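You operate a simulated robot arm through the tools that you are given. There is no shell and no other tool. Be economical: measure what you need, move in short steps, check, and stop when the job is done.

You are at the controls of a simulated robot arm. One attempt, no reset.

Task
Spray the moss, scrub it off and brush out the coping joint.
Fine: use the water spray first, then the churn brush for both; put the brush back. Set down upright: churn brush.

Only the result counts: the job must be done as asked and must still hold three seconds after the hand-in. Knocking over, shifting, dropping, spilling or breaking anything else fails it.

Robot
A 7-joint arm with a two-finger parallel gripper, fixed in place. Base frame: the origin is at the foot of the arm, x ahead of it, y to its left, z up; the work surface is at about z = 82. Units: cm, degrees, N and s.
Its first joint turns from -166.0 to 166.0 degrees. Payload 4.4 kg.
Tool frame: the origin (TCP) lies between the finger pads and is the grasp point; the fingertips stand 2.3 cm ahead of it; z points along the fingers, y is the line along which they close. Largest opening 9.4 cm; finger width 3.8, thickness 1; the body of the gripper, 5.4 by 9.6 cm, starts 3.9 cm behind the TCP.
Orientation is that of the tool frame in the base frame, as [roll, pitch, yaw] about the fixed x, y, z axes, in that order (R = Rz(yaw) Ry(pitch) Rx(roll)). With the fingers straight down and closing along the base's y, the tool's x points along the base's -x, its y along +y and its z along -z.

Tools
- The arm moves only by the tool play_rows. Its arguments are lists of equal length, an entry for each row: "delta_rot": the turn, a rotation vector about the tool's x, y, z in degrees, a list of three; "linear": the shift along the tool's x, y, z in cm, a list of three; "claw": the opening, from 0 (shut) to 1 (fully open). In form: {"delta_rot": [[rx, ry, rz], ...], "linear": [[tx, ty, tz], ...], "claw": [claw, ...]}. A call has 1 to 12 rows; each row shifts and turns the commanded pose from where the row before left it, along the tool's axes as they then stand. Rows are played at 5 a second. More than 5 cm and 8.6 degrees between two rows, or a gripper value outside its range, and nothing of the call is played. Where a pose cannot be reached the arm comes as near as it can. A force on the tool above 50 N (or 10 N above the force at the start of the call, whichever is more), or a blocked arm, ends the call early, and 0.2 s more pass. Each finger travels about 7.2 cm/s and halts on what it meets, pressing with about 27 N; the grip force reading is that of the motor and also rises with nothing between the fingers. The clock runs only during rows and for 0.2 s after the last one: add rows that do not move to give the fingers time. The reply holds the time, the measured pose of the TCP, the force on the tool along the base axes, the opening and the grip force, in the units named above and with some noise, with the torque about the TCP (base axes, N m) and any sound that the robot's microphone picked up.
- Cameras (640 x 400 px; columns grow to the right, rows downward): "scene" is fixed at [39.89, -50.06, 170.96]; the picture's right is [0.76, -0.64, 0.00], its down [-0.35, -0.41, -0.84] and it looks along [0.54, 0.64, -0.54] (base axes); focal length 362 px, centre (320, 200). "wrist" rides on the gripper at [8.6, 1.6, -7.4] in the tool frame; the picture's right is [-0.18, 0.98, 0.00], its down [-0.58, -0.11, -0.81] and it looks along [-0.79, -0.15, 0.59] (tool axes); focal length 243 px, centre (320, 200). There is no depth. A picture from a camera that has moved, and an enlarged one, comes with that camera's place and axes in the base frame and with its lens.
- snapshot(camera): a new picture of that camera. It takes no simulated time.
- enlarge(camera, box): a new picture of the part [left, top, right, bottom] of that camera's present view, enlarged. It takes no simulated time.
- hand_in(): hands the job in; it is judged then, once.

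Go step by step. Nothing tells you positions but the pictures and the camera data: compare them with the known pose of the tool, close in by small moves and look again before you grip or let go. The budget is 120 turns and 68 pictures, counting those below and the enlarged ones. Unless the task says otherwise, let go and move clear before handing in, and close with one line.

The tools are called after "Request:" as a command line: name --argument value ..., lists and objects as JSON in quotes. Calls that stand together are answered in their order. play_rows: Moves the arm, as the interface text tells. Its arguments: {"type":"object","properties":{"delta_rot":{"type":"array","items":{"type":"array","items":{"type":"number"}}},"linear":{"type":"array","items":{"type":"array","items":{"type":"number"}}},"claw":{"type":"array","items":{"type":"number"}}},"required":["delta_rot","linear","claw"]} The other tools are called the same way: snapshot (camera) takes a picture; enlarge (camera, box) takes an enlarged picture of a part of a camera's view; hand_in () hands the job in.

At the start:

```text
time_s: 0.0
position: [76.3, 25.09, 124.17]
tool_rot: [179.9, 0.0, 180.0]
ft_force: [0.1, -0.3, 0.0]
ft_torque: [-0.03, 0.01, 0.01]
grip_width: 9.38
grip_force: 0.1
```

scene: 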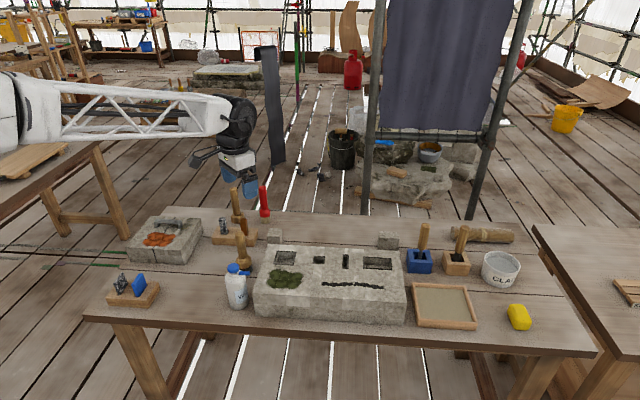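
wrist: 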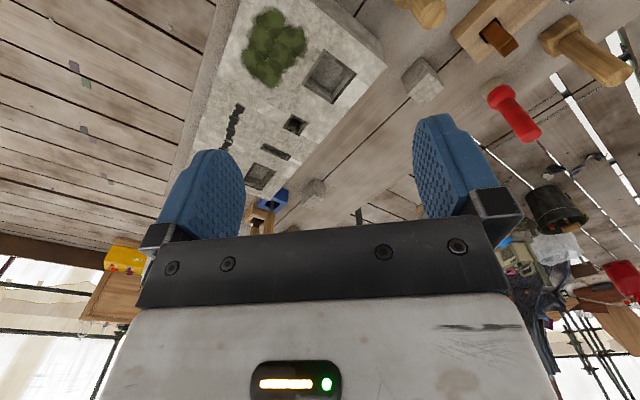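

I see a coping block with a moss patch and a dark joint, a spray bottle beside it, and several brushes on stands. I'll take closer pictures first.

Request:
enlarge --camera "scene" --box '[80, 170, 280, 320]'

Request:
enlarge --camera "scene" --box '[220, 220, 420, 340]'

Request:
enlarge --camera "scene" --box '[370, 210, 550, 340]'

```text
2.67 times, centred on (180, 245) of scene
camera zoom: at [39.89, -50.06, 170.96], right [0.76, -0.64, 0.0], down [-0.35, -0.41, -0.84], along [0.54, 0.64, -0.54], focal length 966 px, centre (693, 80)
```

zoom: 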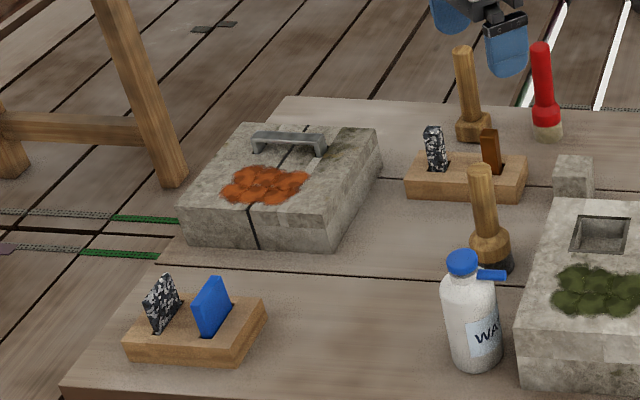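

```text
3.20 times, centred on (320, 280) of scene
camera zoom: at [39.89, -50.06, 170.96], right [0.76, -0.64, 0.0], down [-0.35, -0.41, -0.84], along [0.54, 0.64, -0.54], focal length 1159 px, centre (320, -56)
```

zoom: 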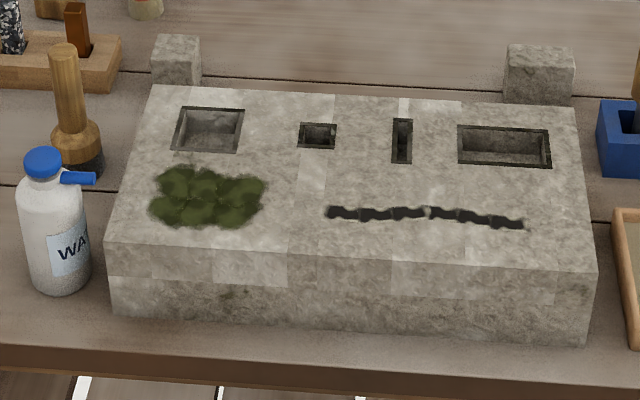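

```text
3.08 times, centred on (460, 275) of scene
camera zoom: at [39.89, -50.06, 170.96], right [0.76, -0.64, 0.0], down [-0.35, -0.41, -0.84], along [0.54, 0.64, -0.54], focal length 1114 px, centre (-111, -31)
```

zoom: 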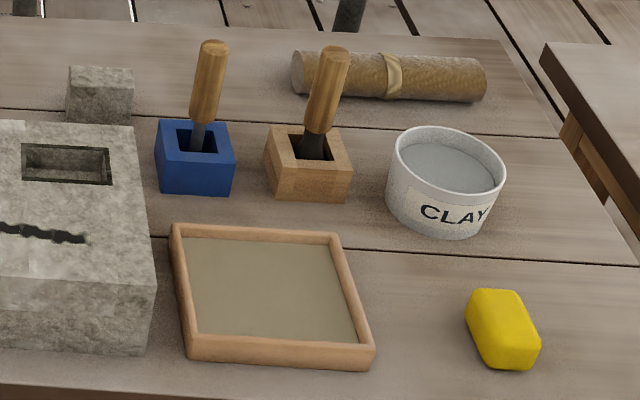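

The moss is near (82,17), the joint runs from about (90,8) to (103,-4), and the block top is near z 91.5. The bottle is near (70,25). I'll look closer at the bottle and the brush candidates.

Request:
enlarge --camera "scene" --box '[215, 180, 279, 220]'

Request:
enlarge --camera "scene" --box '[200, 220, 328, 310]'

Request:
enlarge --camera "wrist" --box '[380, 0, 640, 162]'

```text
10.00 times, centred on (247, 200) of scene
camera zoom: at [39.89, -50.06, 170.96], right [0.76, -0.64, 0.0], down [-0.35, -0.41, -0.84], along [0.54, 0.64, -0.54], focal length 3621 px, centre (1050, 200)
```

zoom: 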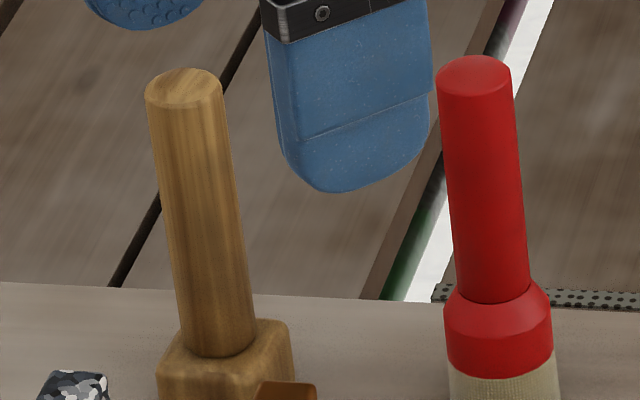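

```text
4.44 times, centred on (264, 265) of scene
camera zoom: at [39.89, -50.06, 170.96], right [0.76, -0.64, 0.0], down [-0.35, -0.41, -0.84], along [0.54, 0.64, -0.54], focal length 1609 px, centre (569, -89)
```

zoom: 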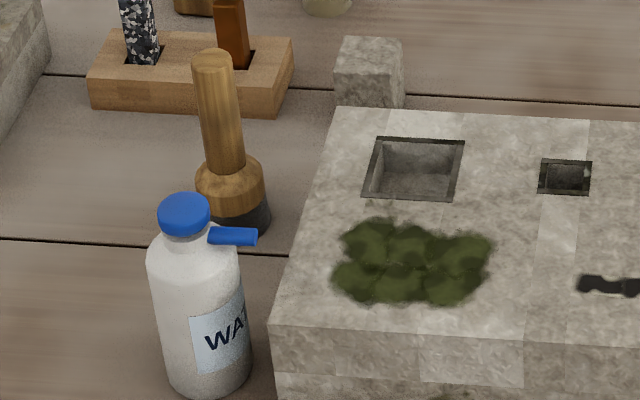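

```text
2.46 times, centred on (510, 81) of wrist
camera zoom: at [67.58, 26.63, 131.74], right [0.18, 0.98, 0.0], down [0.58, -0.11, 0.81], along [0.79, -0.15, -0.59], focal length 597 px, centre (-148, 493)
```

zoom: 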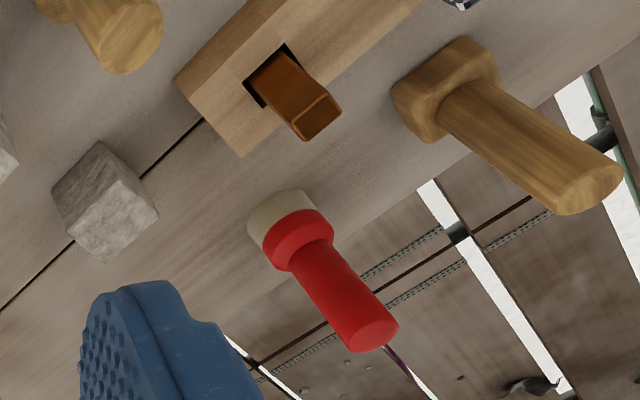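

The wooden brush with dark bristles at about (79,37) is the churn brush; the red one is a different brush. The bottle at about (70,25) has its nozzle at yaw -44°. I'll turn the tool to that yaw and tilt it 45°, so I can grip the bottle body clear of the cap.

Request:
play_rows --delta_rot '[[0, 0, 7.33], [0, 0, 7.33], [0, 0, 7.33], [0, 0, 7.33], [0, 0, 7.33], [0, 0, 7.33], [0, -7.5, 0], [0, -7.5, 0], [0, -7.5, 0], [0, -7.5, 0], [0, -7.5, 0], [0, -7.5, 0]]' --linear '[[0, 0, 0], [0, 0, 0], [0, 0, 0], [0, 0, 0], [0, 0, 0], [0, 0, 0], [0, 0, 0], [0, 0, 0], [0, 0, 0], [0, 0, 0], [0, 0, 0], [0, 0, 0]]' --claw '[1, 1, 1, 1, 1, 1, 1, 1, 1, 1, 1, 1]'

Request:
play_rows --delta_rot '[[0, 0, 0], [0, 0, 0], [0, 0, 0], [0, 0, 0], [0, 0, 0], [0, 0, 0], [0, 0, 0]]' --linear '[[4, -0.6, 0], [4, -0.6, 0], [4, -0.6, 0], [4, -0.6, 0], [4, -0.6, 0], [4, -0.6, 0], [3.7, -0.6, -0.5]]' --claw '[1, 1, 1, 1, 1, 1, 1]'

Request:
snapshot --camera "wrist"

Request:
snapshot --camera "scene"

```text
time_s: 2.6
position: [76.26, 25.18, 124.22]
tool_rot: [-180.0, 45.0, 136.0]
ft_force: [0.0, 0.0, 0.0]
ft_torque: [0.02, 0.03, -0.02]
grip_width: 9.41
grip_force: 0.0
```

```text
time_s: 4.2
position: [58.86, 35.89, 105.02]
tool_rot: [179.9, 45.1, 135.9]
ft_force: [1.4, 0.4, 0.8]
ft_torque: [0.0, -0.04, 0.02]
grip_width: 9.41
grip_force: 0.0
```

```text
59 pictures are left
camera wrist: at [51.85, 44.87, 104.18], right [0.78, 0.62, 0.13], down [-0.19, 0.03, 0.98], along [0.6, -0.79, 0.14], focal length 243 px, centre (320, 200)
```

wrist: 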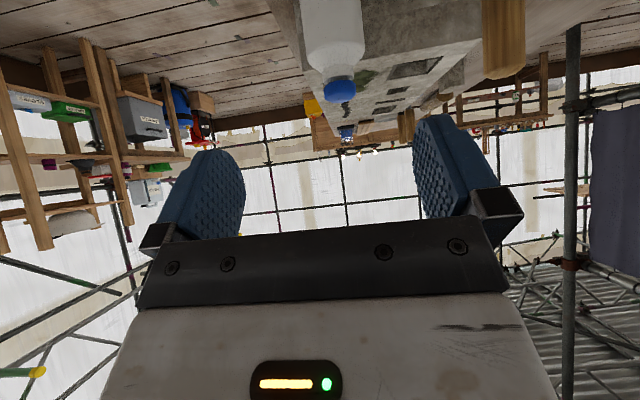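

```text
58 pictures are left
```

scene: 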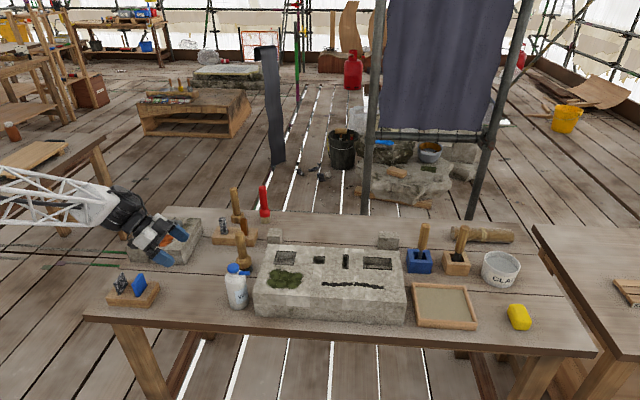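

Request:
play_rows --delta_rot '[[0, 0, 0], [0, 0, 0], [0, 0, 0]]' --linear '[[0, 0.2, 3], [0, 0.2, 3], [0, 0.2, 3]]' --claw '[1, 1, 1]'

Request:
enlarge --camera "wrist" --box '[220, 0, 476, 160]'

Request:
enlarge --camera "scene" --box '[120, 220, 280, 320]'

```text
time_s: 5.0
position: [63.93, 31.99, 98.64]
tool_rot: [-180.0, 45.1, 135.9]
ft_force: [0.6, 0.4, -0.2]
ft_torque: [0.03, 0.02, 0.03]
grip_width: 9.39
grip_force: 0.1
```

```text
2.50 times, centred on (348, 80) of wrist
camera zoom: at [56.88, 40.94, 97.81], right [0.78, 0.62, 0.13], down [-0.19, 0.03, 0.98], along [0.6, -0.79, 0.14], focal length 606 px, centre (250, 500)
```

zoom: 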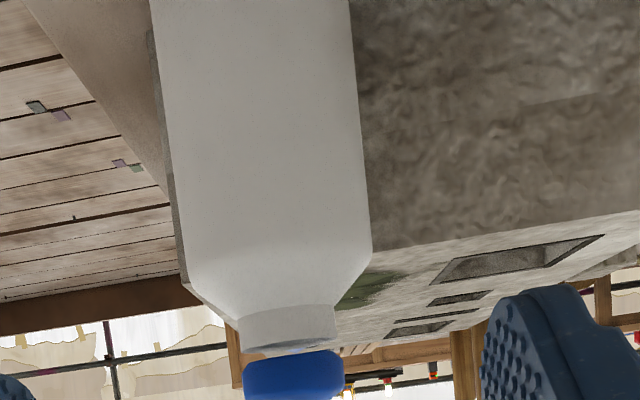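

```text
4.00 times, centred on (200, 270) of scene
camera zoom: at [39.89, -50.06, 170.96], right [0.76, -0.64, 0.0], down [-0.35, -0.41, -0.84], along [0.54, 0.64, -0.54], focal length 1448 px, centre (800, -80)
```

zoom: 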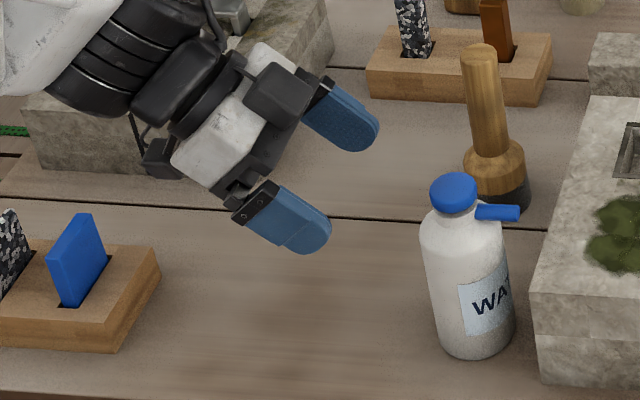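

The wrist view puts the bottle axis at about (70.7,26.0). At a 45° tilt the palm would hit the shoulder, so I'll flatten to 30° below horizontal and approach partway.

Request:
play_rows --delta_rot '[[0, -7.5, 0], [0, -7.5, 0], [0, 0, 0], [0, 0, 0], [0, 0, 0], [0, 0, 0]]' --linear '[[0, 0, 0], [0, 0, 0], [2.47, 0.42, 0], [0, 0, 2.5], [0, 0, 2.5], [0, 0, 2]]' --claw '[1, 1, 1, 1, 1, 1]'

Request:
snapshot --camera "wrist"

Request:
enlarge --camera "scene" --box '[140, 220, 300, 320]'

```text
time_s: 6.4
position: [67.84, 29.15, 93.11]
tool_rot: [179.9, 60.0, 135.9]
ft_force: [0.5, -0.1, 0.3]
ft_torque: [-0.02, -0.04, 0.01]
grip_width: 9.41
grip_force: 0.0
```

```text
55 pictures are left
camera wrist: at [61.14, 37.55, 89.34], right [0.75, 0.64, 0.16], down [-0.37, 0.2, 0.91], along [0.55, -0.74, 0.39], focal length 243 px, centre (320, 200)
```

wrist: 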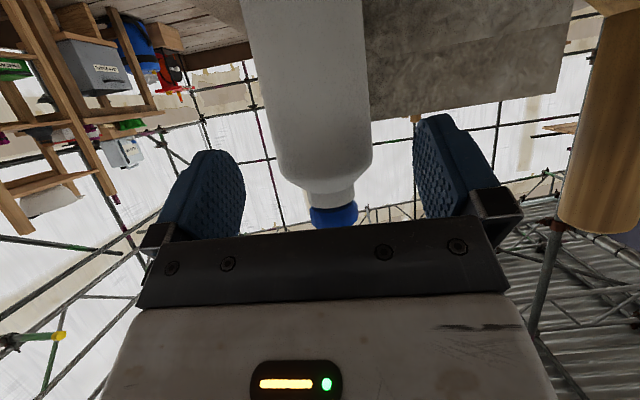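

```text
4.00 times, centred on (220, 270) of scene
camera zoom: at [39.89, -50.06, 170.96], right [0.76, -0.64, 0.0], down [-0.35, -0.41, -0.84], along [0.54, 0.64, -0.54], focal length 1448 px, centre (720, -80)
```

zoom: 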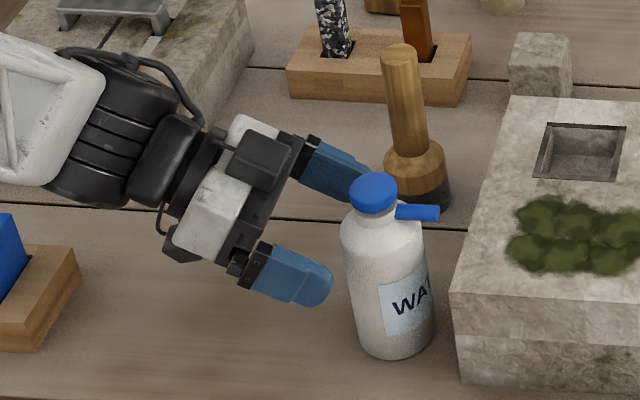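

The bottle sits centred between the fingers. I'll advance and close on it.

Request:
play_rows --delta_rot '[[0, 0, 0], [0, 0, 0], [0, 0, 0]]' --linear '[[0, 0.15, 1.5], [0, 0, 1.0], [0, 0, 0.8]]' --claw '[1, 1, 1]'

Request:
enlarge --camera "scene" --box '[180, 230, 276, 310]'

```text
time_s: 7.2
position: [69.89, 27.07, 91.33]
tool_rot: [180.0, 59.9, 136.0]
ft_force: [-0.6, -0.3, -0.2]
ft_torque: [0.02, 0.0, -0.02]
grip_width: 9.41
grip_force: 0.2
```

```text
5.00 times, centred on (228, 270) of scene
camera zoom: at [39.89, -50.06, 170.96], right [0.76, -0.64, 0.0], down [-0.35, -0.41, -0.84], along [0.54, 0.64, -0.54], focal length 1810 px, centre (780, -150)
```

zoom: 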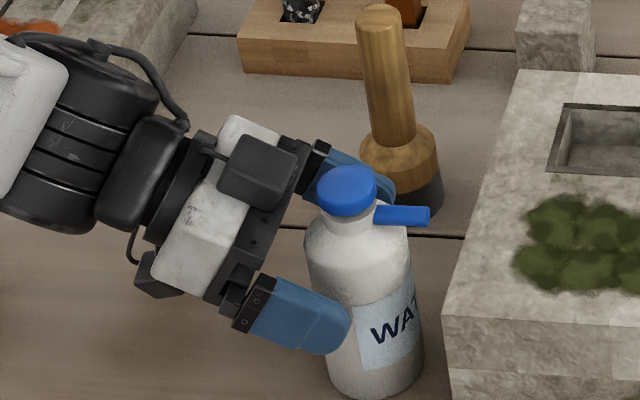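

Request:
play_rows --delta_rot '[[0, 0, 0], [0, 0, 0], [0, 0, 0], [0, 0, 0]]' --linear '[[0, 0, 0], [0, 0, 0], [0, 0, 0], [0, 0, 0]]' --claw '[0.6, 0.6, 0.6, 0.6]'

Request:
snapshot --camera "wrist"

```text
time_s: 8.2
position: [69.87, 27.13, 91.39]
tool_rot: [179.8, 60.0, 136.0]
ft_force: [1.5, 0.1, 0.9]
ft_torque: [-0.12, -0.09, 0.0]
grip_width: 5.92
grip_force: 27.1
```

```text
52 pictures are left
camera wrist: at [63.28, 35.66, 87.62], right [0.75, 0.64, 0.16], down [-0.37, 0.2, 0.91], along [0.55, -0.74, 0.39], focal length 243 px, centre (320, 200)
```

wrist: 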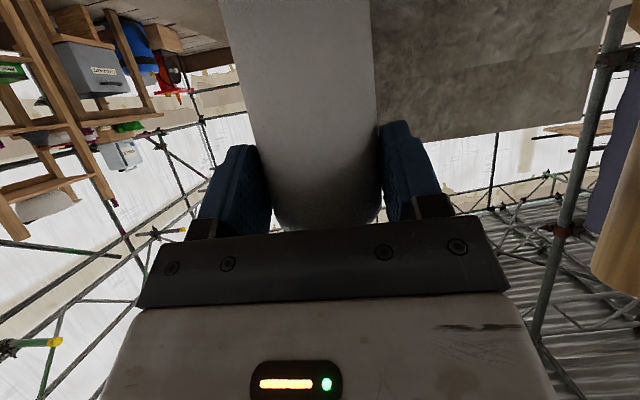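

The bottle is gripped at 27 N. I'll lift it straight up and check the hold.

Request:
play_rows --delta_rot '[[0, 0, 0], [0, 0, 0], [0, 0, 0], [0, 0, 0], [0, 0, 0]]' --linear '[[0, 0, 0], [-2.6, 0, -1.5], [-2.6, 0, -1.5], [-2.6, 0, -1.5], [-2.6, 0, -1.5]]' --claw '[0.5, 0.5, 0.5, 0.5, 0.5]'

Request:
enlarge --camera "scene" --box '[160, 190, 320, 290]'

```text
time_s: 9.4
position: [70.0, 27.25, 103.39]
tool_rot: [-179.9, 60.1, 136.0]
ft_force: [-0.7, -0.1, -4.2]
ft_torque: [0.05, 0.04, -0.02]
grip_width: 5.93
grip_force: 27.4
```

```text
4.00 times, centred on (240, 240) of scene
camera zoom: at [39.89, -50.06, 170.96], right [0.76, -0.64, 0.0], down [-0.35, -0.41, -0.84], along [0.54, 0.64, -0.54], focal length 1448 px, centre (640, 40)
```

zoom: 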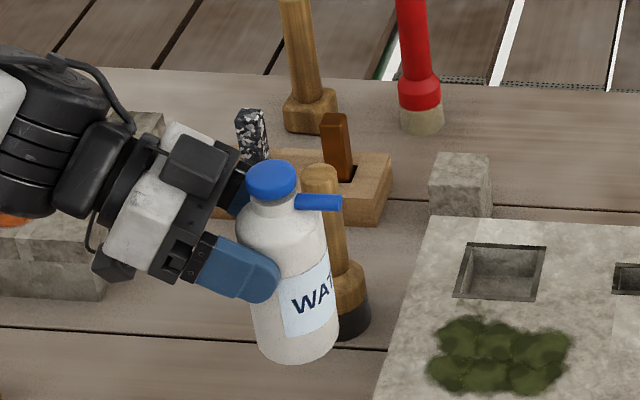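

Held well, with no sound yet. I'll tilt the nozzle 45° down towards the moss.

Request:
play_rows --delta_rot '[[0, 7.5, 0], [0, 7.5, 0], [0, 7.5, 0], [0, 7.5, 0], [0, 7.5, 0], [0, 7.5, 0], [0, 0, 0], [0, 0, 0]]' --linear '[[0, 0, 0], [0, 0, 0], [0, 0, 0], [0, 0, 0], [0, 0, 0], [0, 0, 0], [-0.3, 0.7, 1.2], [-0.3, 0.6, 1.2]]' --claw '[0.5, 0.5, 0.5, 0.5, 0.5, 0.5, 0.5, 0.5]'

Request:
enlarge --camera "scene" --box '[190, 210, 350, 310]'

Request:
snapshot --camera "wrist"

```text
time_s: 11.2
position: [71.81, 27.19, 101.32]
tool_rot: [179.9, 14.9, 136.0]
ft_force: [-0.4, -0.9, -3.3]
ft_torque: [-0.04, -0.02, -0.02]
grip_width: 5.94
grip_force: 26.7
```

```text
4.00 times, centred on (270, 260) of scene
camera zoom: at [39.89, -50.06, 170.96], right [0.76, -0.64, 0.0], down [-0.35, -0.41, -0.84], along [0.54, 0.64, -0.54], focal length 1448 px, centre (520, -40)
```

zoom: 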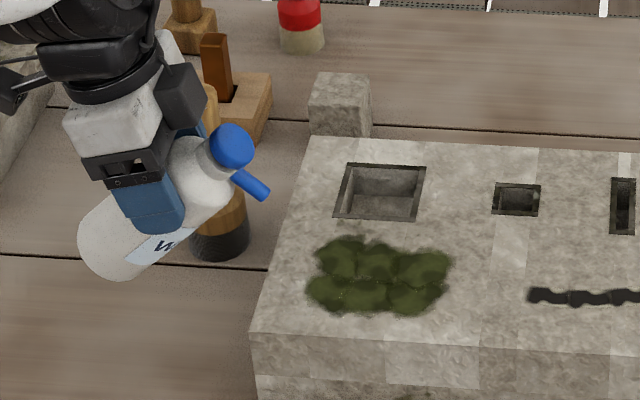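

```text
49 pictures are left
camera wrist: at [65.49, 35.38, 106.26], right [0.81, 0.58, 0.05], down [0.18, -0.32, 0.93], along [0.56, -0.74, -0.37], focal length 243 px, centre (320, 200)
```

wrist: 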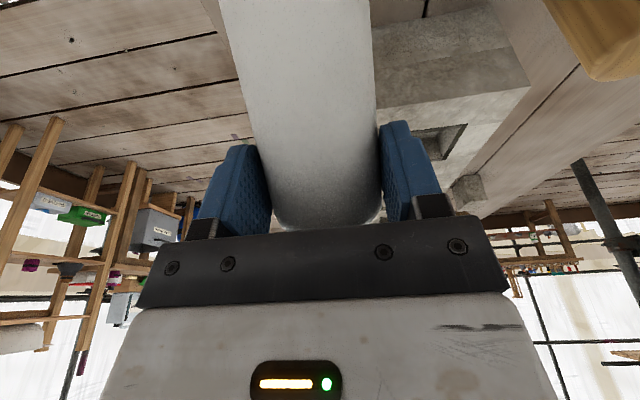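

The nozzle points at the moss from about 10 cm. I'll lower it 1.8 cm and hold.

Request:
play_rows --delta_rot '[[0, 0, 0], [0, 0, 0], [0, 0, 0], [0, 0, 0], [0, 0, 0], [0, 0, 0]]' --linear '[[0.25, 0, 0.9], [0.22, 0, 0.85], [0, 0, 0], [0, 0, 0], [0, 0, 0], [0, 0, 0]]' --claw '[0.5, 0.4, 0.2, 0, 0, 0]'

Request:
enlarge --camera "scene" --box '[190, 210, 350, 310]'

```text
time_s: 12.6
position: [71.73, 27.11, 99.32]
tool_rot: [180.0, 14.9, 136.0]
ft_force: [-0.4, 0.3, -3.2]
ft_torque: [-0.01, -0.02, 0.01]
grip_width: 5.95
grip_force: 26.9
```

```text
4.00 times, centred on (270, 260) of scene
camera zoom: at [39.89, -50.06, 170.96], right [0.76, -0.64, 0.0], down [-0.35, -0.41, -0.84], along [0.54, 0.64, -0.54], focal length 1448 px, centre (520, -40)
```

zoom: 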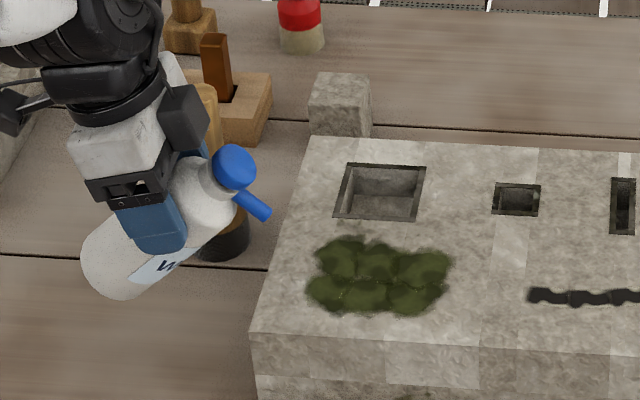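

No spray sign at that range. I'll tilt steeper and bring the nozzle to about 5 cm above the moss.

Request:
play_rows --delta_rot '[[0, 7.5, 0], [0, 7.5, 0], [0, 0, 0], [0, 0, 0], [0, 0, 0], [0, 0, 0], [0, 0, 0]]' --linear '[[0, 0, 0], [0, 0, 0], [-1.7, 0, 0], [-1.7, 0, 0], [-1.7, 0, 0], [0, 0, 0], [0, 0, 0]]' --claw '[0.2, 0.2, 0.2, 0.2, 0.2, 0.2, 0.2]'

Request:
enlarge --camera "scene" --box '[190, 210, 350, 310]'

```text
time_s: 14.2
position: [75.44, 23.51, 99.5]
tool_rot: [-179.9, 0.0, 135.9]
ft_force: [0.2, -0.4, -3.0]
ft_torque: [-0.06, -0.02, 0.0]
grip_width: 5.93
grip_force: 27.0
```

```text
4.00 times, centred on (270, 260) of scene
camera zoom: at [39.89, -50.06, 170.96], right [0.76, -0.64, 0.0], down [-0.35, -0.41, -0.84], along [0.54, 0.64, -0.54], focal length 1448 px, centre (520, -40)
```

zoom: 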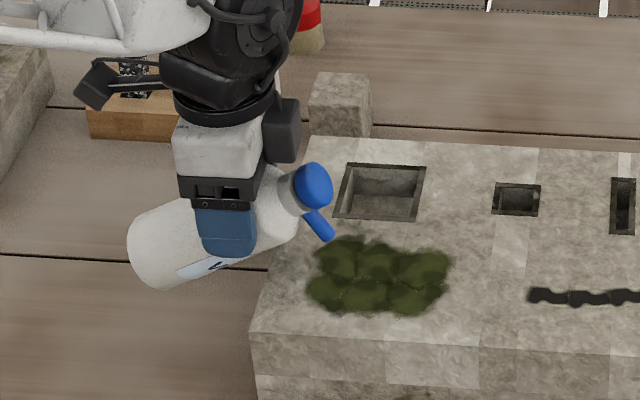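

Request:
enlarge --camera "scene" --box '[256, 255, 320, 295]'

```text
10.00 times, centred on (288, 275) of scene
camera zoom: at [39.89, -50.06, 170.96], right [0.76, -0.64, 0.0], down [-0.35, -0.41, -0.84], along [0.54, 0.64, -0.54], focal length 3621 px, centre (640, -550)
```

zoom: 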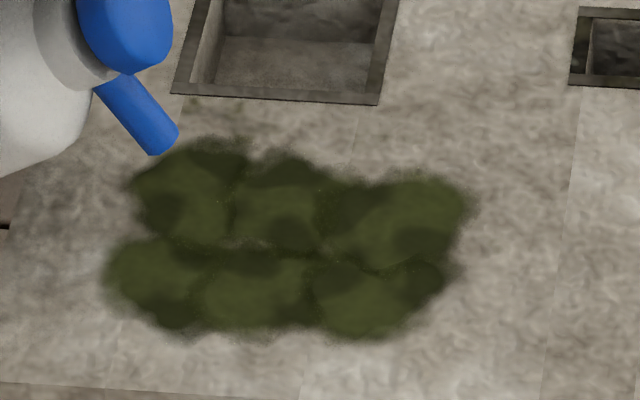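

No clear sign yet. I'll sweep the spray over the whole patch at this height and compare.

Request:
play_rows --delta_rot '[[0, 0, 0], [0, 0, 0], [0, 0, 0], [0, 0, 0], [0, 0, 0], [0, 0, 0], [0, 0, 0], [0, 0, 0], [0, 0, 0], [0, 0, 0], [0, 0, 0], [0, 0, 0]]' --linear '[[0, 1.5, 0], [0, 1.5, 0], [-1.5, 0, 0], [-1.5, 0, 0], [0, -1.5, 0], [0, -1.5, 0], [0, -1.5, 0], [1.5, 0, 0], [1.5, 0, 0], [1.0, 0, 0], [0, 1.5, 0], [-1.0, 0, 0]]' --claw '[0.2, 0.2, 0.2, 0.2, 0.2, 0.2, 0.2, 0.2, 0.2, 0.2, 0.2, 0.2]'

Request:
enlarge --camera "scene" --box '[256, 255, 320, 295]'

```text
time_s: 16.8
position: [75.23, 23.68, 99.34]
tool_rot: [180.0, 0.1, 136.0]
ft_force: [-0.4, 0.4, -3.4]
ft_torque: [-0.05, -0.01, -0.03]
grip_width: 5.92
grip_force: 27.3
```

```text
10.00 times, centred on (288, 275) of scene
camera zoom: at [39.89, -50.06, 170.96], right [0.76, -0.64, 0.0], down [-0.35, -0.41, -0.84], along [0.54, 0.64, -0.54], focal length 3621 px, centre (640, -550)
```

zoom: 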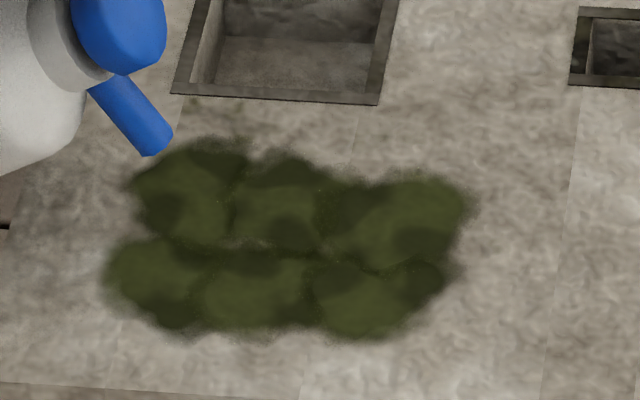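

Request:
enlarge --camera "scene" --box '[200, 220, 328, 310]'

```text
4.44 times, centred on (264, 265) of scene
camera zoom: at [39.89, -50.06, 170.96], right [0.76, -0.64, 0.0], down [-0.35, -0.41, -0.84], along [0.54, 0.64, -0.54], focal length 1609 px, centre (569, -89)
```

zoom: 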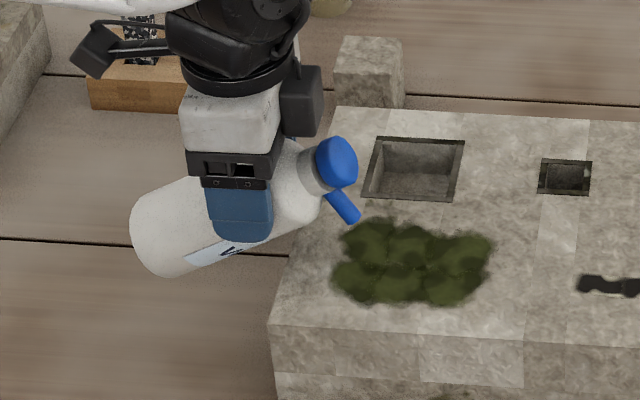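

No change between those two pictures. I'll go nearly vertical and closer, about 2.5 cm above the moss, and sweep with dwells.

Request:
play_rows --delta_rot '[[0, 7.5, 0], [0, 7.5, 0], [0, 0, 0], [0, 0, 0], [0, 0, 0], [0, 0, 0], [0, 0, 0], [0, 0, 0], [0, 0, 0], [0, 0, 0], [0, 0, 0], [0, 0, 0]]' --linear '[[0, 0, 0], [0, 0, 0], [-1.2, 0.7, 0], [-1.1, 0, 0], [0, 0, 0], [0, 1.5, 0], [-1, 0, 0], [-1, -1.5, 0], [0, -1.5, 0], [1, 0, 0], [1, 0, 0], [0, 1.5, 0]]' --claw '[0, 0, 0, 0, 0, 0, 0, 0, 0, 0, 0, 0]'

Request:
enlarge --camera "scene" --box '[256, 245, 336, 295]'

```text
time_s: 19.4
position: [77.48, 22.54, 98.7]
tool_rot: [180.0, -15.0, 136.1]
ft_force: [-0.8, 0.4, -3.8]
ft_torque: [-0.06, -0.1, 0.01]
grip_width: 5.93
grip_force: 27.2
```

```text
8.00 times, centred on (296, 270) of scene
camera zoom: at [39.89, -50.06, 170.96], right [0.76, -0.64, 0.0], down [-0.35, -0.41, -0.84], along [0.54, 0.64, -0.54], focal length 2896 px, centre (512, -360)
```

zoom: 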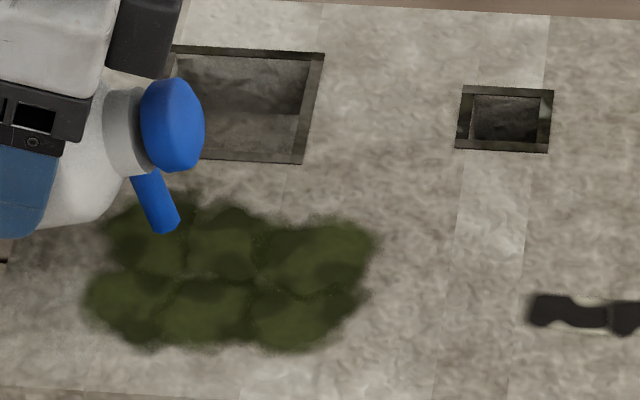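

Request:
play_rows --delta_rot '[[0, 0, 0], [0, 0, 0], [0, 0, 0], [0, 0, 0], [0, 0, 0], [0, 0, 0], [0, 0, 0], [0, 0, 0], [0, 0, 0], [0, 0, 0], [0, 0, 0], [0, 0, 0]]' --linear '[[-1.0, 0, -1], [-1.0, 0, -1], [0, 0, 0], [0, 0, 0], [0, 0, 0], [0, 0, 0], [0, 0, 0], [0, 0, 0], [0, 0, 0], [0, 0, 0], [0, 0, 0], [0, 0, 0]]' --claw '[0.2, 0.2, 0.2, 0.2, 0.2, 0.2, 0.2, 0.2, 0.2, 0.2, 0.2, 0.2]'

Request:
enlarge --camera "scene" --box '[220, 220, 420, 340]'

```text
time_s: 22.0
position: [79.26, 20.83, 100.24]
tool_rot: [180.0, -15.0, 136.1]
ft_force: [1.2, 0.9, -3.7]
ft_torque: [-0.06, -0.07, -0.04]
grip_width: 5.92
grip_force: 26.9
```

```text
3.20 times, centred on (320, 280) of scene
camera zoom: at [39.89, -50.06, 170.96], right [0.76, -0.64, 0.0], down [-0.35, -0.41, -0.84], along [0.54, 0.64, -0.54], focal length 1159 px, centre (320, -56)
```

zoom: 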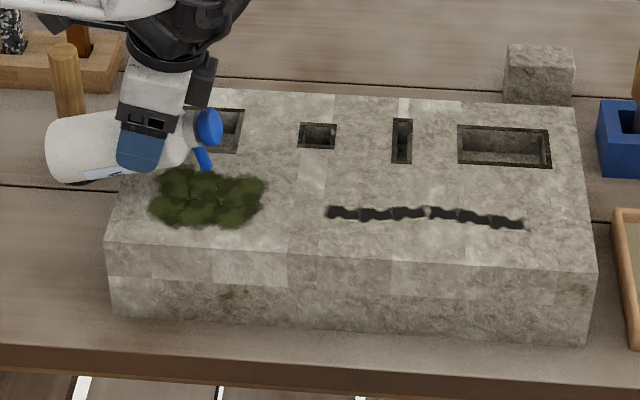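

The moss now looks darker, more olive than at the start, which fits it being wet. I'll back the bottle off and turn it upright.

Request:
play_rows --delta_rot '[[0, 0, 0], [0, 0, 0], [0, 0, 0], [0, 0, 0], [0, 0, 0]]' --linear '[[2.4, 0, -0.2], [2.4, 0, -0.2], [2.4, 0, -0.2], [2.4, -1, -0.2], [2.2, -1, -0.2]]' --claw '[0.4, 0.4, 0.4, 0.4, 0.4]'

Request:
play_rows --delta_rot '[[0, -7.5, 0], [0, -7.5, 0], [0, -7.5, 0], [0, -7.5, 0], [0, -7.5, 0], [0, -7.5, 0], [0, -7.5, 0], [0, -7.5, 0], [0, -7.5, 0], [0, -7.5, 0], [0, 0, 0]]' --linear '[[0, 0, 0], [0, 0, 0], [0, 0, 0], [0, 0, 0], [0, 0, 0], [0, 0, 0], [0, 0, 0], [0, 0, 0], [0, 0, 0], [0, 0, 0], [0, 0, 0]]' --claw '[0.4, 0.4, 0.4, 0.4, 0.4, 0.4, 0.4, 0.4, 0.4, 0.4, 0.4]'

Request:
enlarge --camera "scene" --box '[160, 190, 320, 290]'

```text
time_s: 23.2
position: [69.78, 27.27, 104.33]
tool_rot: [-180.0, -14.9, 136.1]
ft_force: [0.6, 1.2, -3.9]
ft_torque: [-0.04, -0.08, -0.01]
grip_width: 5.92
grip_force: 26.8
```

```text
time_s: 25.6
position: [69.84, 27.19, 104.19]
tool_rot: [-179.9, 60.0, 136.0]
ft_force: [0.2, 0.9, -3.1]
ft_torque: [0.05, 0.05, 0.03]
grip_width: 5.94
grip_force: 27.1
```

```text
4.00 times, centred on (240, 240) of scene
camera zoom: at [39.89, -50.06, 170.96], right [0.76, -0.64, 0.0], down [-0.35, -0.41, -0.84], along [0.54, 0.64, -0.54], focal length 1448 px, centre (640, 40)
```

zoom: 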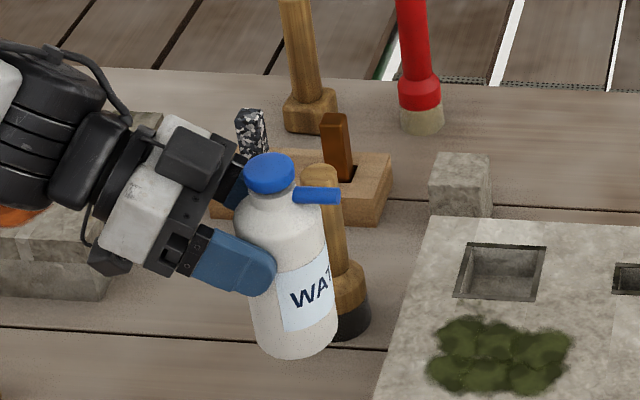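

Upright and unchanged in the grip. I'll lower it onto its original spot.

Request:
play_rows --delta_rot '[[0, 0, 0], [0, 0, 0], [0, 0, 0], [0, 0, 0], [0, 0, 0], [0, 0, 0], [0, 0, 0]]' --linear '[[2.6, 0, 1.5], [2.6, 0, 1.5], [2.6, 0, 1.5], [1.73, 0, 1.0], [1.04, 0, 0.6], [0.35, 0, 0.2], [0, 0, 0]]' --claw '[0.4, 0.4, 0.4, 0.4, 0.4, 0.4, 0.4]'

Request:
enlarge --camera "scene" --box '[180, 230, 276, 310]'

```text
time_s: 27.2
position: [69.83, 27.15, 91.62]
tool_rot: [-179.9, 60.0, 136.0]
ft_force: [0.0, 0.5, -3.7]
ft_torque: [0.06, 0.07, 0.01]
grip_width: 5.94
grip_force: 26.6
```

```text
5.00 times, centred on (228, 270) of scene
camera zoom: at [39.89, -50.06, 170.96], right [0.76, -0.64, 0.0], down [-0.35, -0.41, -0.84], along [0.54, 0.64, -0.54], focal length 1810 px, centre (780, -150)
```

zoom: 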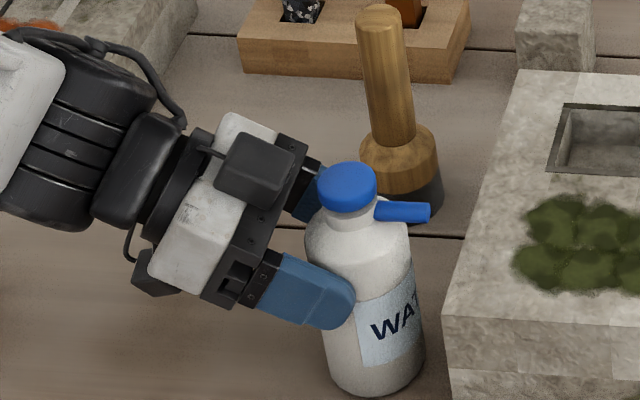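

Request:
play_rows --delta_rot '[[0, 0, 0], [0, 0, 0], [0, 0, 0]]' --linear '[[0.1, 0, 0.06], [0.1, 0, 0.06], [0, 0, 0]]' --claw '[0.4, 0.4, 0.4]'

```text
time_s: 28.0
position: [69.84, 27.14, 91.35]
tool_rot: [179.9, 60.0, 135.9]
ft_force: [-1.7, 0.6, 7.7]
ft_torque: [0.15, 0.26, 0.0]
grip_width: 5.93
grip_force: 26.8
```

It is touching the table. I'll open and back off along the approach line.

Request:
play_rows --delta_rot '[[0, 0, 0], [0, 0, 0], [0, 0, 0], [0, 0, 0], [0, 0, 0], [0, 0, 0], [0, 0, 0], [0, 0, 0]]' --linear '[[0, 0, 0], [0, 0, 0], [0, 0, 0], [0, 0, -2], [0, 0, -3], [0, 0, -4], [-2, 0, -4], [-4, 0, 0]]' --claw '[0.7, 0.8, 1, 1, 1, 1, 1, 1]'

Request:
enlarge --camera "scene" --box '[200, 220, 328, 310]'

```text
time_s: 29.8
position: [63.91, 32.87, 103.13]
tool_rot: [-179.8, 59.9, 136.1]
ft_force: [-0.3, 0.1, -0.3]
ft_torque: [0.01, -0.02, 0.0]
grip_width: 9.41
grip_force: 0.0
```

```text
4.44 times, centred on (264, 265) of scene
camera zoom: at [39.89, -50.06, 170.96], right [0.76, -0.64, 0.0], down [-0.35, -0.41, -0.84], along [0.54, 0.64, -0.54], focal length 1609 px, centre (569, -89)
```

zoom: 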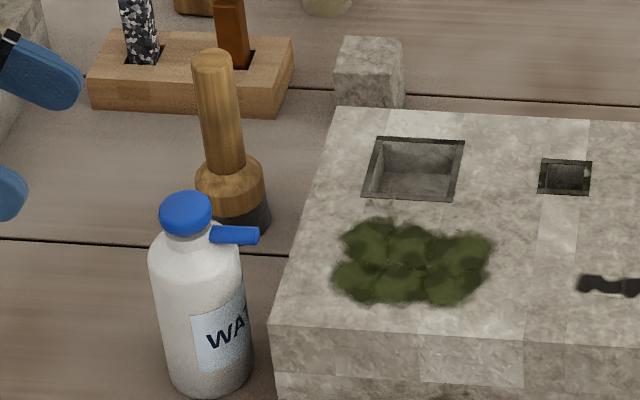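

The bottle is back on its spot. I'll rise, point the tool straight down, and look with the wrist camera.

Request:
play_rows --delta_rot '[[0, 0, 0], [0, 0, 0], [0, 0, 0], [0, 0, 0], [0, 7.5, 0], [0, 7.5, 0], [0, 7.5, 0], [0, 7.5, 0], [0, 7.5, 0], [0, 7.5, 0], [0, 7.5, 0], [0, 7.5, 0]]' --linear '[[-3.46, 0, -2], [-3.46, 0, -2], [-3.46, 0, -2], [-3.46, 0, -2], [0, 0, 0], [0, 0, 0], [0, 0, 0], [0, 0, 0], [0, 0, 0], [0, 0, 0], [0, 0, 0], [0, 0, 0]]' --claw '[1, 1, 1, 1, 1, 1, 1, 1, 1, 1, 1, 1]'

Request:
snapshot --camera "wrist"

```text
time_s: 32.4
position: [63.94, 32.99, 119.09]
tool_rot: [-180.0, -0.2, 136.0]
ft_force: [0.0, 0.1, 0.4]
ft_torque: [-0.05, 0.02, 0.0]
grip_width: 9.4
grip_force: 0.0
```

```text
38 pictures are left
camera wrist: at [58.69, 40.0, 126.59], right [0.81, 0.58, 0.0], down [0.34, -0.48, 0.81], along [0.47, -0.66, -0.59], focal length 243 px, centre (320, 200)
```

wrist: 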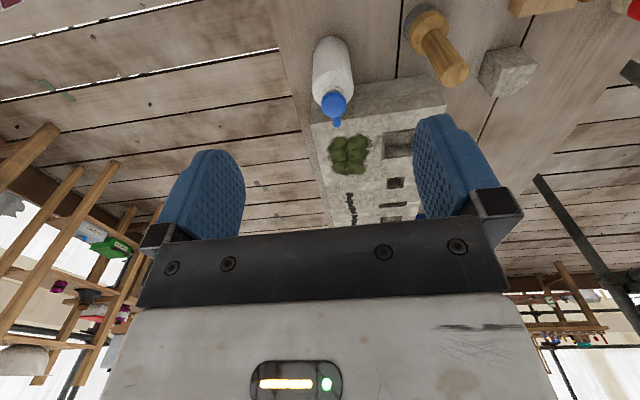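

The brush is near (79.4,37.4) with its handle top around z 98.5. I'll move above it and recheck.

Request:
play_rows --delta_rot '[[0, 0, 0], [0, 0, 0], [0, 0, 0], [0, 0, 0], [0, 0, 0]]' --linear '[[-2.0, 3.5, 0], [-2.0, 3.5, 0], [-2.0, 3.5, 0], [-2.06, 3.4, 3], [0, 0, 4]]' --claw '[1, 1, 1, 1, 1]'

Request:
snapshot --camera "wrist"

Request:
enlarge --camera "scene" --box '[180, 170, 308, 260]'

```text
time_s: 33.6
position: [79.43, 37.5, 112.2]
tool_rot: [179.9, 0.1, 136.0]
ft_force: [-0.2, 0.8, 1.1]
ft_torque: [0.01, -0.04, 0.0]
grip_width: 9.4
grip_force: 0.1
```

```text
37 pictures are left
camera wrist: at [74.26, 44.52, 119.63], right [0.81, 0.58, 0.0], down [0.34, -0.48, 0.81], along [0.47, -0.66, -0.59], focal length 243 px, centre (320, 200)
```

wrist: 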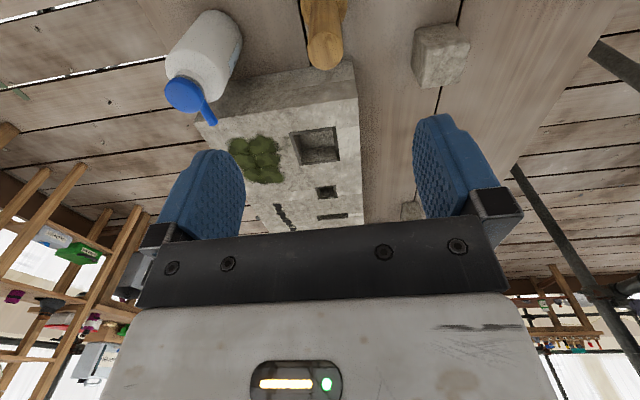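

```text
4.44 times, centred on (244, 215) of scene
camera zoom: at [39.89, -50.06, 170.96], right [0.76, -0.64, 0.0], down [-0.35, -0.41, -0.84], along [0.54, 0.64, -0.54], focal length 1609 px, centre (658, 133)
```

zoom: 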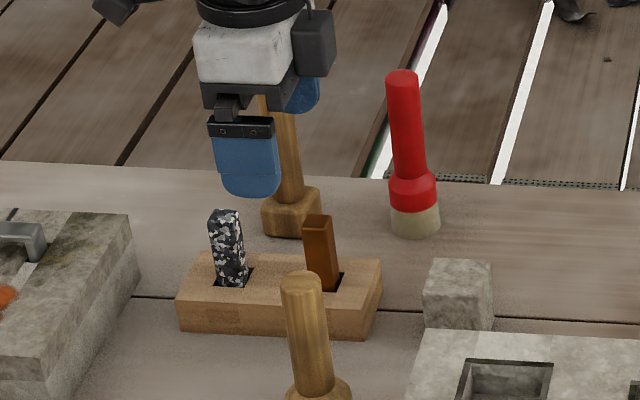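

Request:
play_rows --delta_rot '[[0, 0, 0], [0, 0, 0], [0, 0, 0]]' --linear '[[0, 0.35, 4], [0, 0, 4], [0, 0, 4]]' --claw '[1, 1, 1]'

Request:
snapshot --camera "wrist"

Request:
enlarge --camera "scene" --box '[180, 190, 308, 280]'

```text
time_s: 34.4
position: [79.67, 37.59, 100.11]
tool_rot: [179.8, 0.1, 136.0]
ft_force: [0.3, -0.1, -0.1]
ft_torque: [0.01, -0.03, 0.01]
grip_width: 9.41
grip_force: 0.1
```

```text
35 pictures are left
camera wrist: at [74.53, 44.67, 107.66], right [0.82, 0.58, 0.0], down [0.34, -0.48, 0.81], along [0.47, -0.66, -0.59], focal length 243 px, centre (320, 200)
```

wrist: 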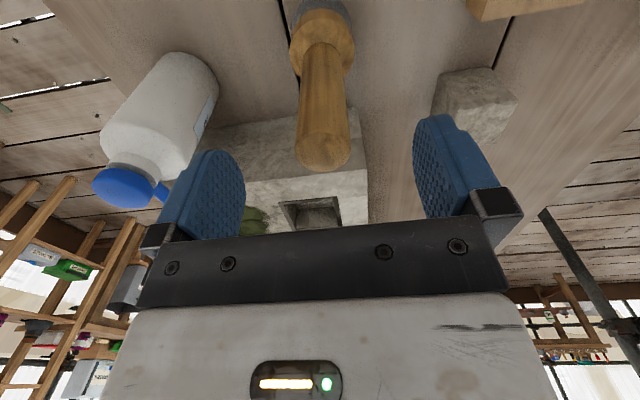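

```text
4.44 times, centred on (244, 235) of scene
camera zoom: at [39.89, -50.06, 170.96], right [0.76, -0.64, 0.0], down [-0.35, -0.41, -0.84], along [0.54, 0.64, -0.54], focal length 1609 px, centre (658, 44)
```

zoom: 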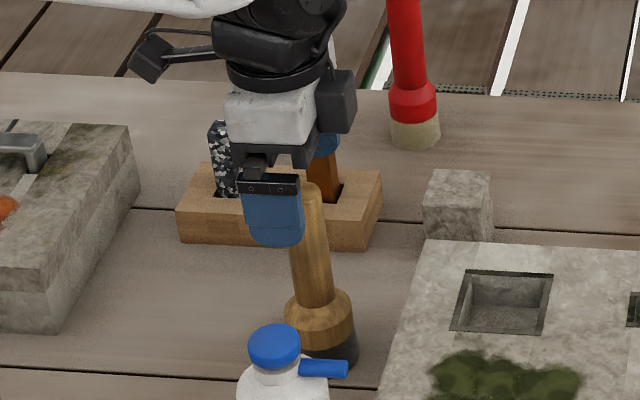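

Handle is nearly centred, top about z 97.6. I'll descend to TCP z 95.2 and grip.

Request:
play_rows --delta_rot '[[0, 0, 0], [0, 0, 0], [0, 0, 0], [0, 0, 0], [0, 0, 0], [0, 0, 0], [0, 0, 0]]' --linear '[[-0.4, 0.1, 2.5], [0, 0, 2.4], [0, 0, 0], [0, 0, 0], [0, 0, 0], [0, 0, 0], [0, 0, 0]]' --claw '[1, 1, 0.6, 0.3, 0.15, 0, 0]'

Request:
snapshot --camera "wrist"

Request:
enlarge --camera "scene" --box '[180, 190, 308, 280]'

```text
time_s: 36.0
position: [80.04, 37.5, 95.2]
tool_rot: [-180.0, 0.0, 136.0]
ft_force: [-0.1, -0.3, 0.0]
ft_torque: [0.04, -0.01, 0.04]
grip_width: 2.95
grip_force: 27.4
```

```text
33 pictures are left
camera wrist: at [74.82, 44.56, 102.68], right [0.82, 0.58, 0.0], down [0.34, -0.48, 0.81], along [0.47, -0.66, -0.59], focal length 243 px, centre (320, 200)
```

wrist: 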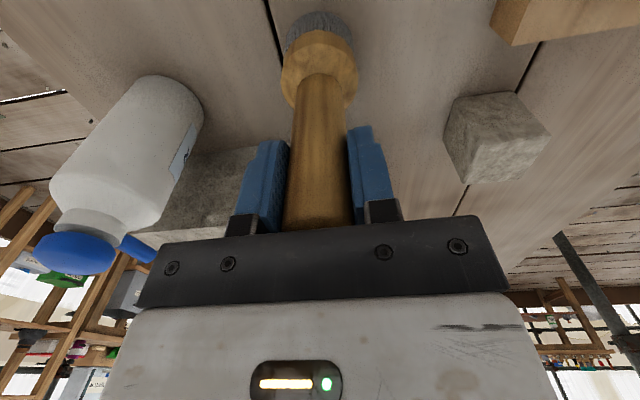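

```text
4.44 times, centred on (244, 235) of scene
camera zoom: at [39.89, -50.06, 170.96], right [0.76, -0.64, 0.0], down [-0.35, -0.41, -0.84], along [0.54, 0.64, -0.54], focal length 1609 px, centre (658, 44)
```

zoom: 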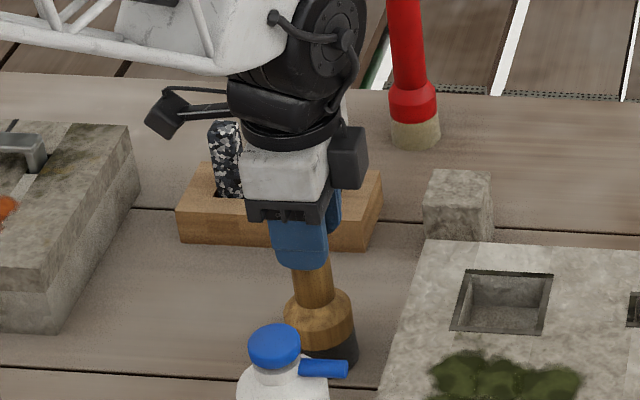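

Brush gripped (2.95 cm handle). I'll lift and carry it over the moss.

Request:
play_rows --delta_rot '[[0, 0, 0], [0, 0, 0], [0, 0, 0], [0, 0, 0], [0, 0, 0], [0, 0, 0], [0, 0, 0], [0, 0, 0], [0, 0, 0], [0, 0, 0], [0, 0, 0]]' --linear '[[0, 0, -3], [0, 0, -5], [0, 0, -5], [0, 0, -4], [-4, 0, 0], [-4, 0, 0], [-4, 0, 0], [-3.8, -3, 0], [0, -4, 0], [0, -4, 0], [0, -1.9, 0]]' --claw '[0, 0, 0, 0, 0, 0, 0, 0, 0, 0, 0]'

Request:
enlarge --camera "scene" --box '[220, 200, 348, 290]'

```text
time_s: 38.4
position: [82.32, 17.16, 112.16]
tool_rot: [180.0, 0.0, 136.0]
ft_force: [-0.2, 0.1, -2.0]
ft_torque: [0.04, 0.02, -0.02]
grip_width: 2.94
grip_force: 27.1
```

```text
4.44 times, centred on (284, 245) of scene
camera zoom: at [39.89, -50.06, 170.96], right [0.76, -0.64, 0.0], down [-0.35, -0.41, -0.84], along [0.54, 0.64, -0.54], focal length 1609 px, centre (480, 0)
```

zoom: 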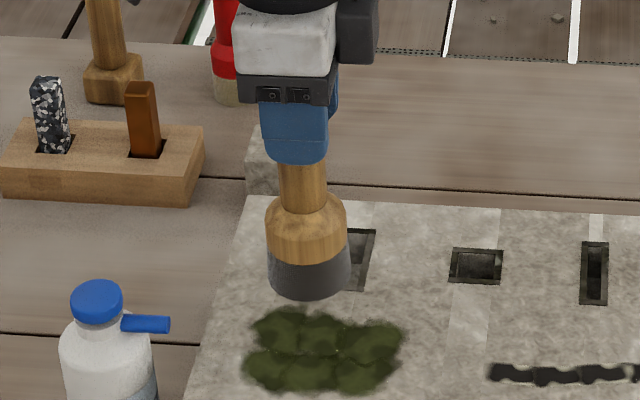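

I'm above the moss. I'll descend slowly to contact.

Request:
play_rows --delta_rot '[[0, 0, 0], [0, 0, 0], [0, 0, 0], [0, 0, 0], [0, 0, 0], [0, 0, 0]]' --linear '[[-0.5, 0.3, 3], [-0.5, 0, 3], [0, 0, 0.7], [0, 0, 0.3], [0, 0, 0.3], [0, 0, 0.2]]' --claw '[0, 0, 0, 0, 0, 0]'

Request:
enlarge --camera "scene" --box '[236, 220, 332, 300]'

```text
time_s: 39.8
position: [83.18, 16.63, 104.81]
tool_rot: [179.9, 0.1, 135.9]
ft_force: [-5.6, -6.0, 25.2]
ft_torque: [-0.46, 0.46, 0.04]
grip_width: 2.96
grip_force: 26.7
```

```text
5.00 times, centred on (284, 260) of scene
camera zoom: at [39.89, -50.06, 170.96], right [0.76, -0.64, 0.0], down [-0.35, -0.41, -0.84], along [0.54, 0.64, -0.54], focal length 1810 px, centre (500, -100)
```

zoom: 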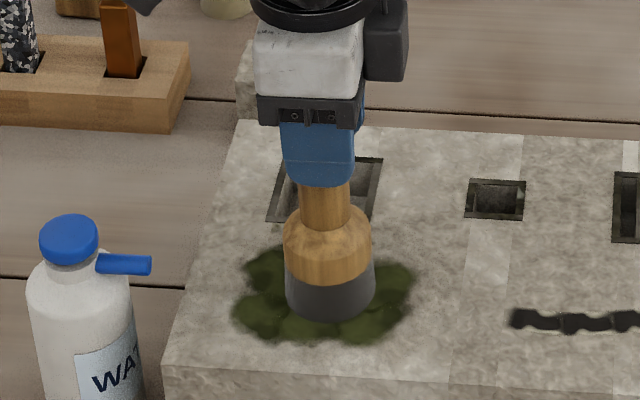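

Contact at about 25 N. I'll ease up slightly and scrub back and forth.

Request:
play_rows --delta_rot '[[0, 0, 0], [0, 0, 0], [0, 0, 0], [0, 0, 0], [0, 0, 0], [0, 0, 0], [0, 0, 0]]' --linear '[[0, 0, -0.1], [1.5, 0, 0], [1.5, 0, 0], [-1.5, 0, 0], [-1.5, 0, 0], [-1.5, 0, 0], [-1.5, 0, 0]]' --claw '[0, 0, 0, 0, 0, 0, 0]'

Request:
enlarge --camera "scene" --box '[236, 220, 332, 300]'

```text
time_s: 41.4
position: [85.42, 14.46, 104.8]
tool_rot: [179.8, 0.2, 136.0]
ft_force: [-10.1, -2.9, 28.8]
ft_torque: [0.17, 1.68, 0.22]
grip_width: 2.97
grip_force: 27.2
```

```text
5.00 times, centred on (284, 260) of scene
camera zoom: at [39.89, -50.06, 170.96], right [0.76, -0.64, 0.0], down [-0.35, -0.41, -0.84], along [0.54, 0.64, -0.54], focal length 1810 px, centre (500, -100)
```

zoom: 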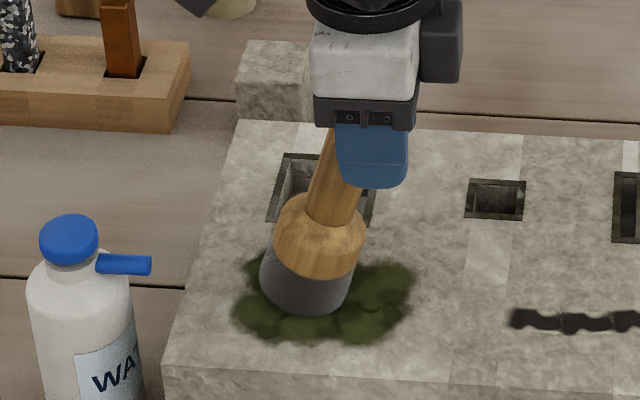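

The brush pivoted in the grip, because I pressed too hard while dragging across the closing axis. I'll drag back to straighten it, lift off a little and look.

Request:
play_rows --delta_rot '[[0, 0, 0], [0, 0, 0], [0, 0, 0], [0, 0, 0]]' --linear '[[1.2, 0, 0], [1.2, 0, 0], [1.0, 0, 0], [0, 0, -0.2]]' --claw '[0, 0, 0, 0]'

Request:
enlarge --camera "scene" --box '[236, 220, 332, 300]'

```text
time_s: 42.4
position: [82.89, 16.84, 104.84]
tool_rot: [180.0, 0.0, 135.9]
ft_force: [4.3, -0.2, 18.0]
ft_torque: [0.01, -0.61, -0.02]
grip_width: 2.96
grip_force: 26.8
```

```text
5.00 times, centred on (284, 260) of scene
camera zoom: at [39.89, -50.06, 170.96], right [0.76, -0.64, 0.0], down [-0.35, -0.41, -0.84], along [0.54, 0.64, -0.54], focal length 1810 px, centre (500, -100)
```

zoom: 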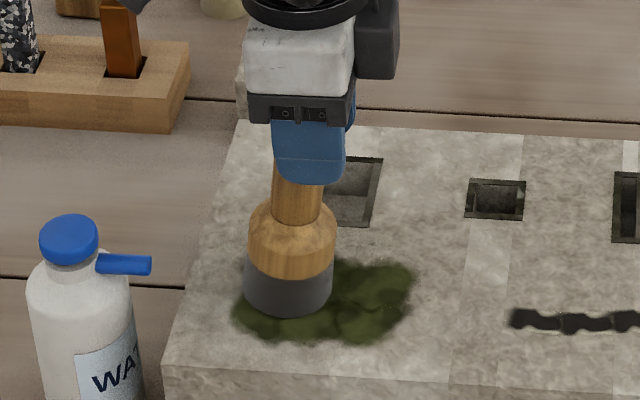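

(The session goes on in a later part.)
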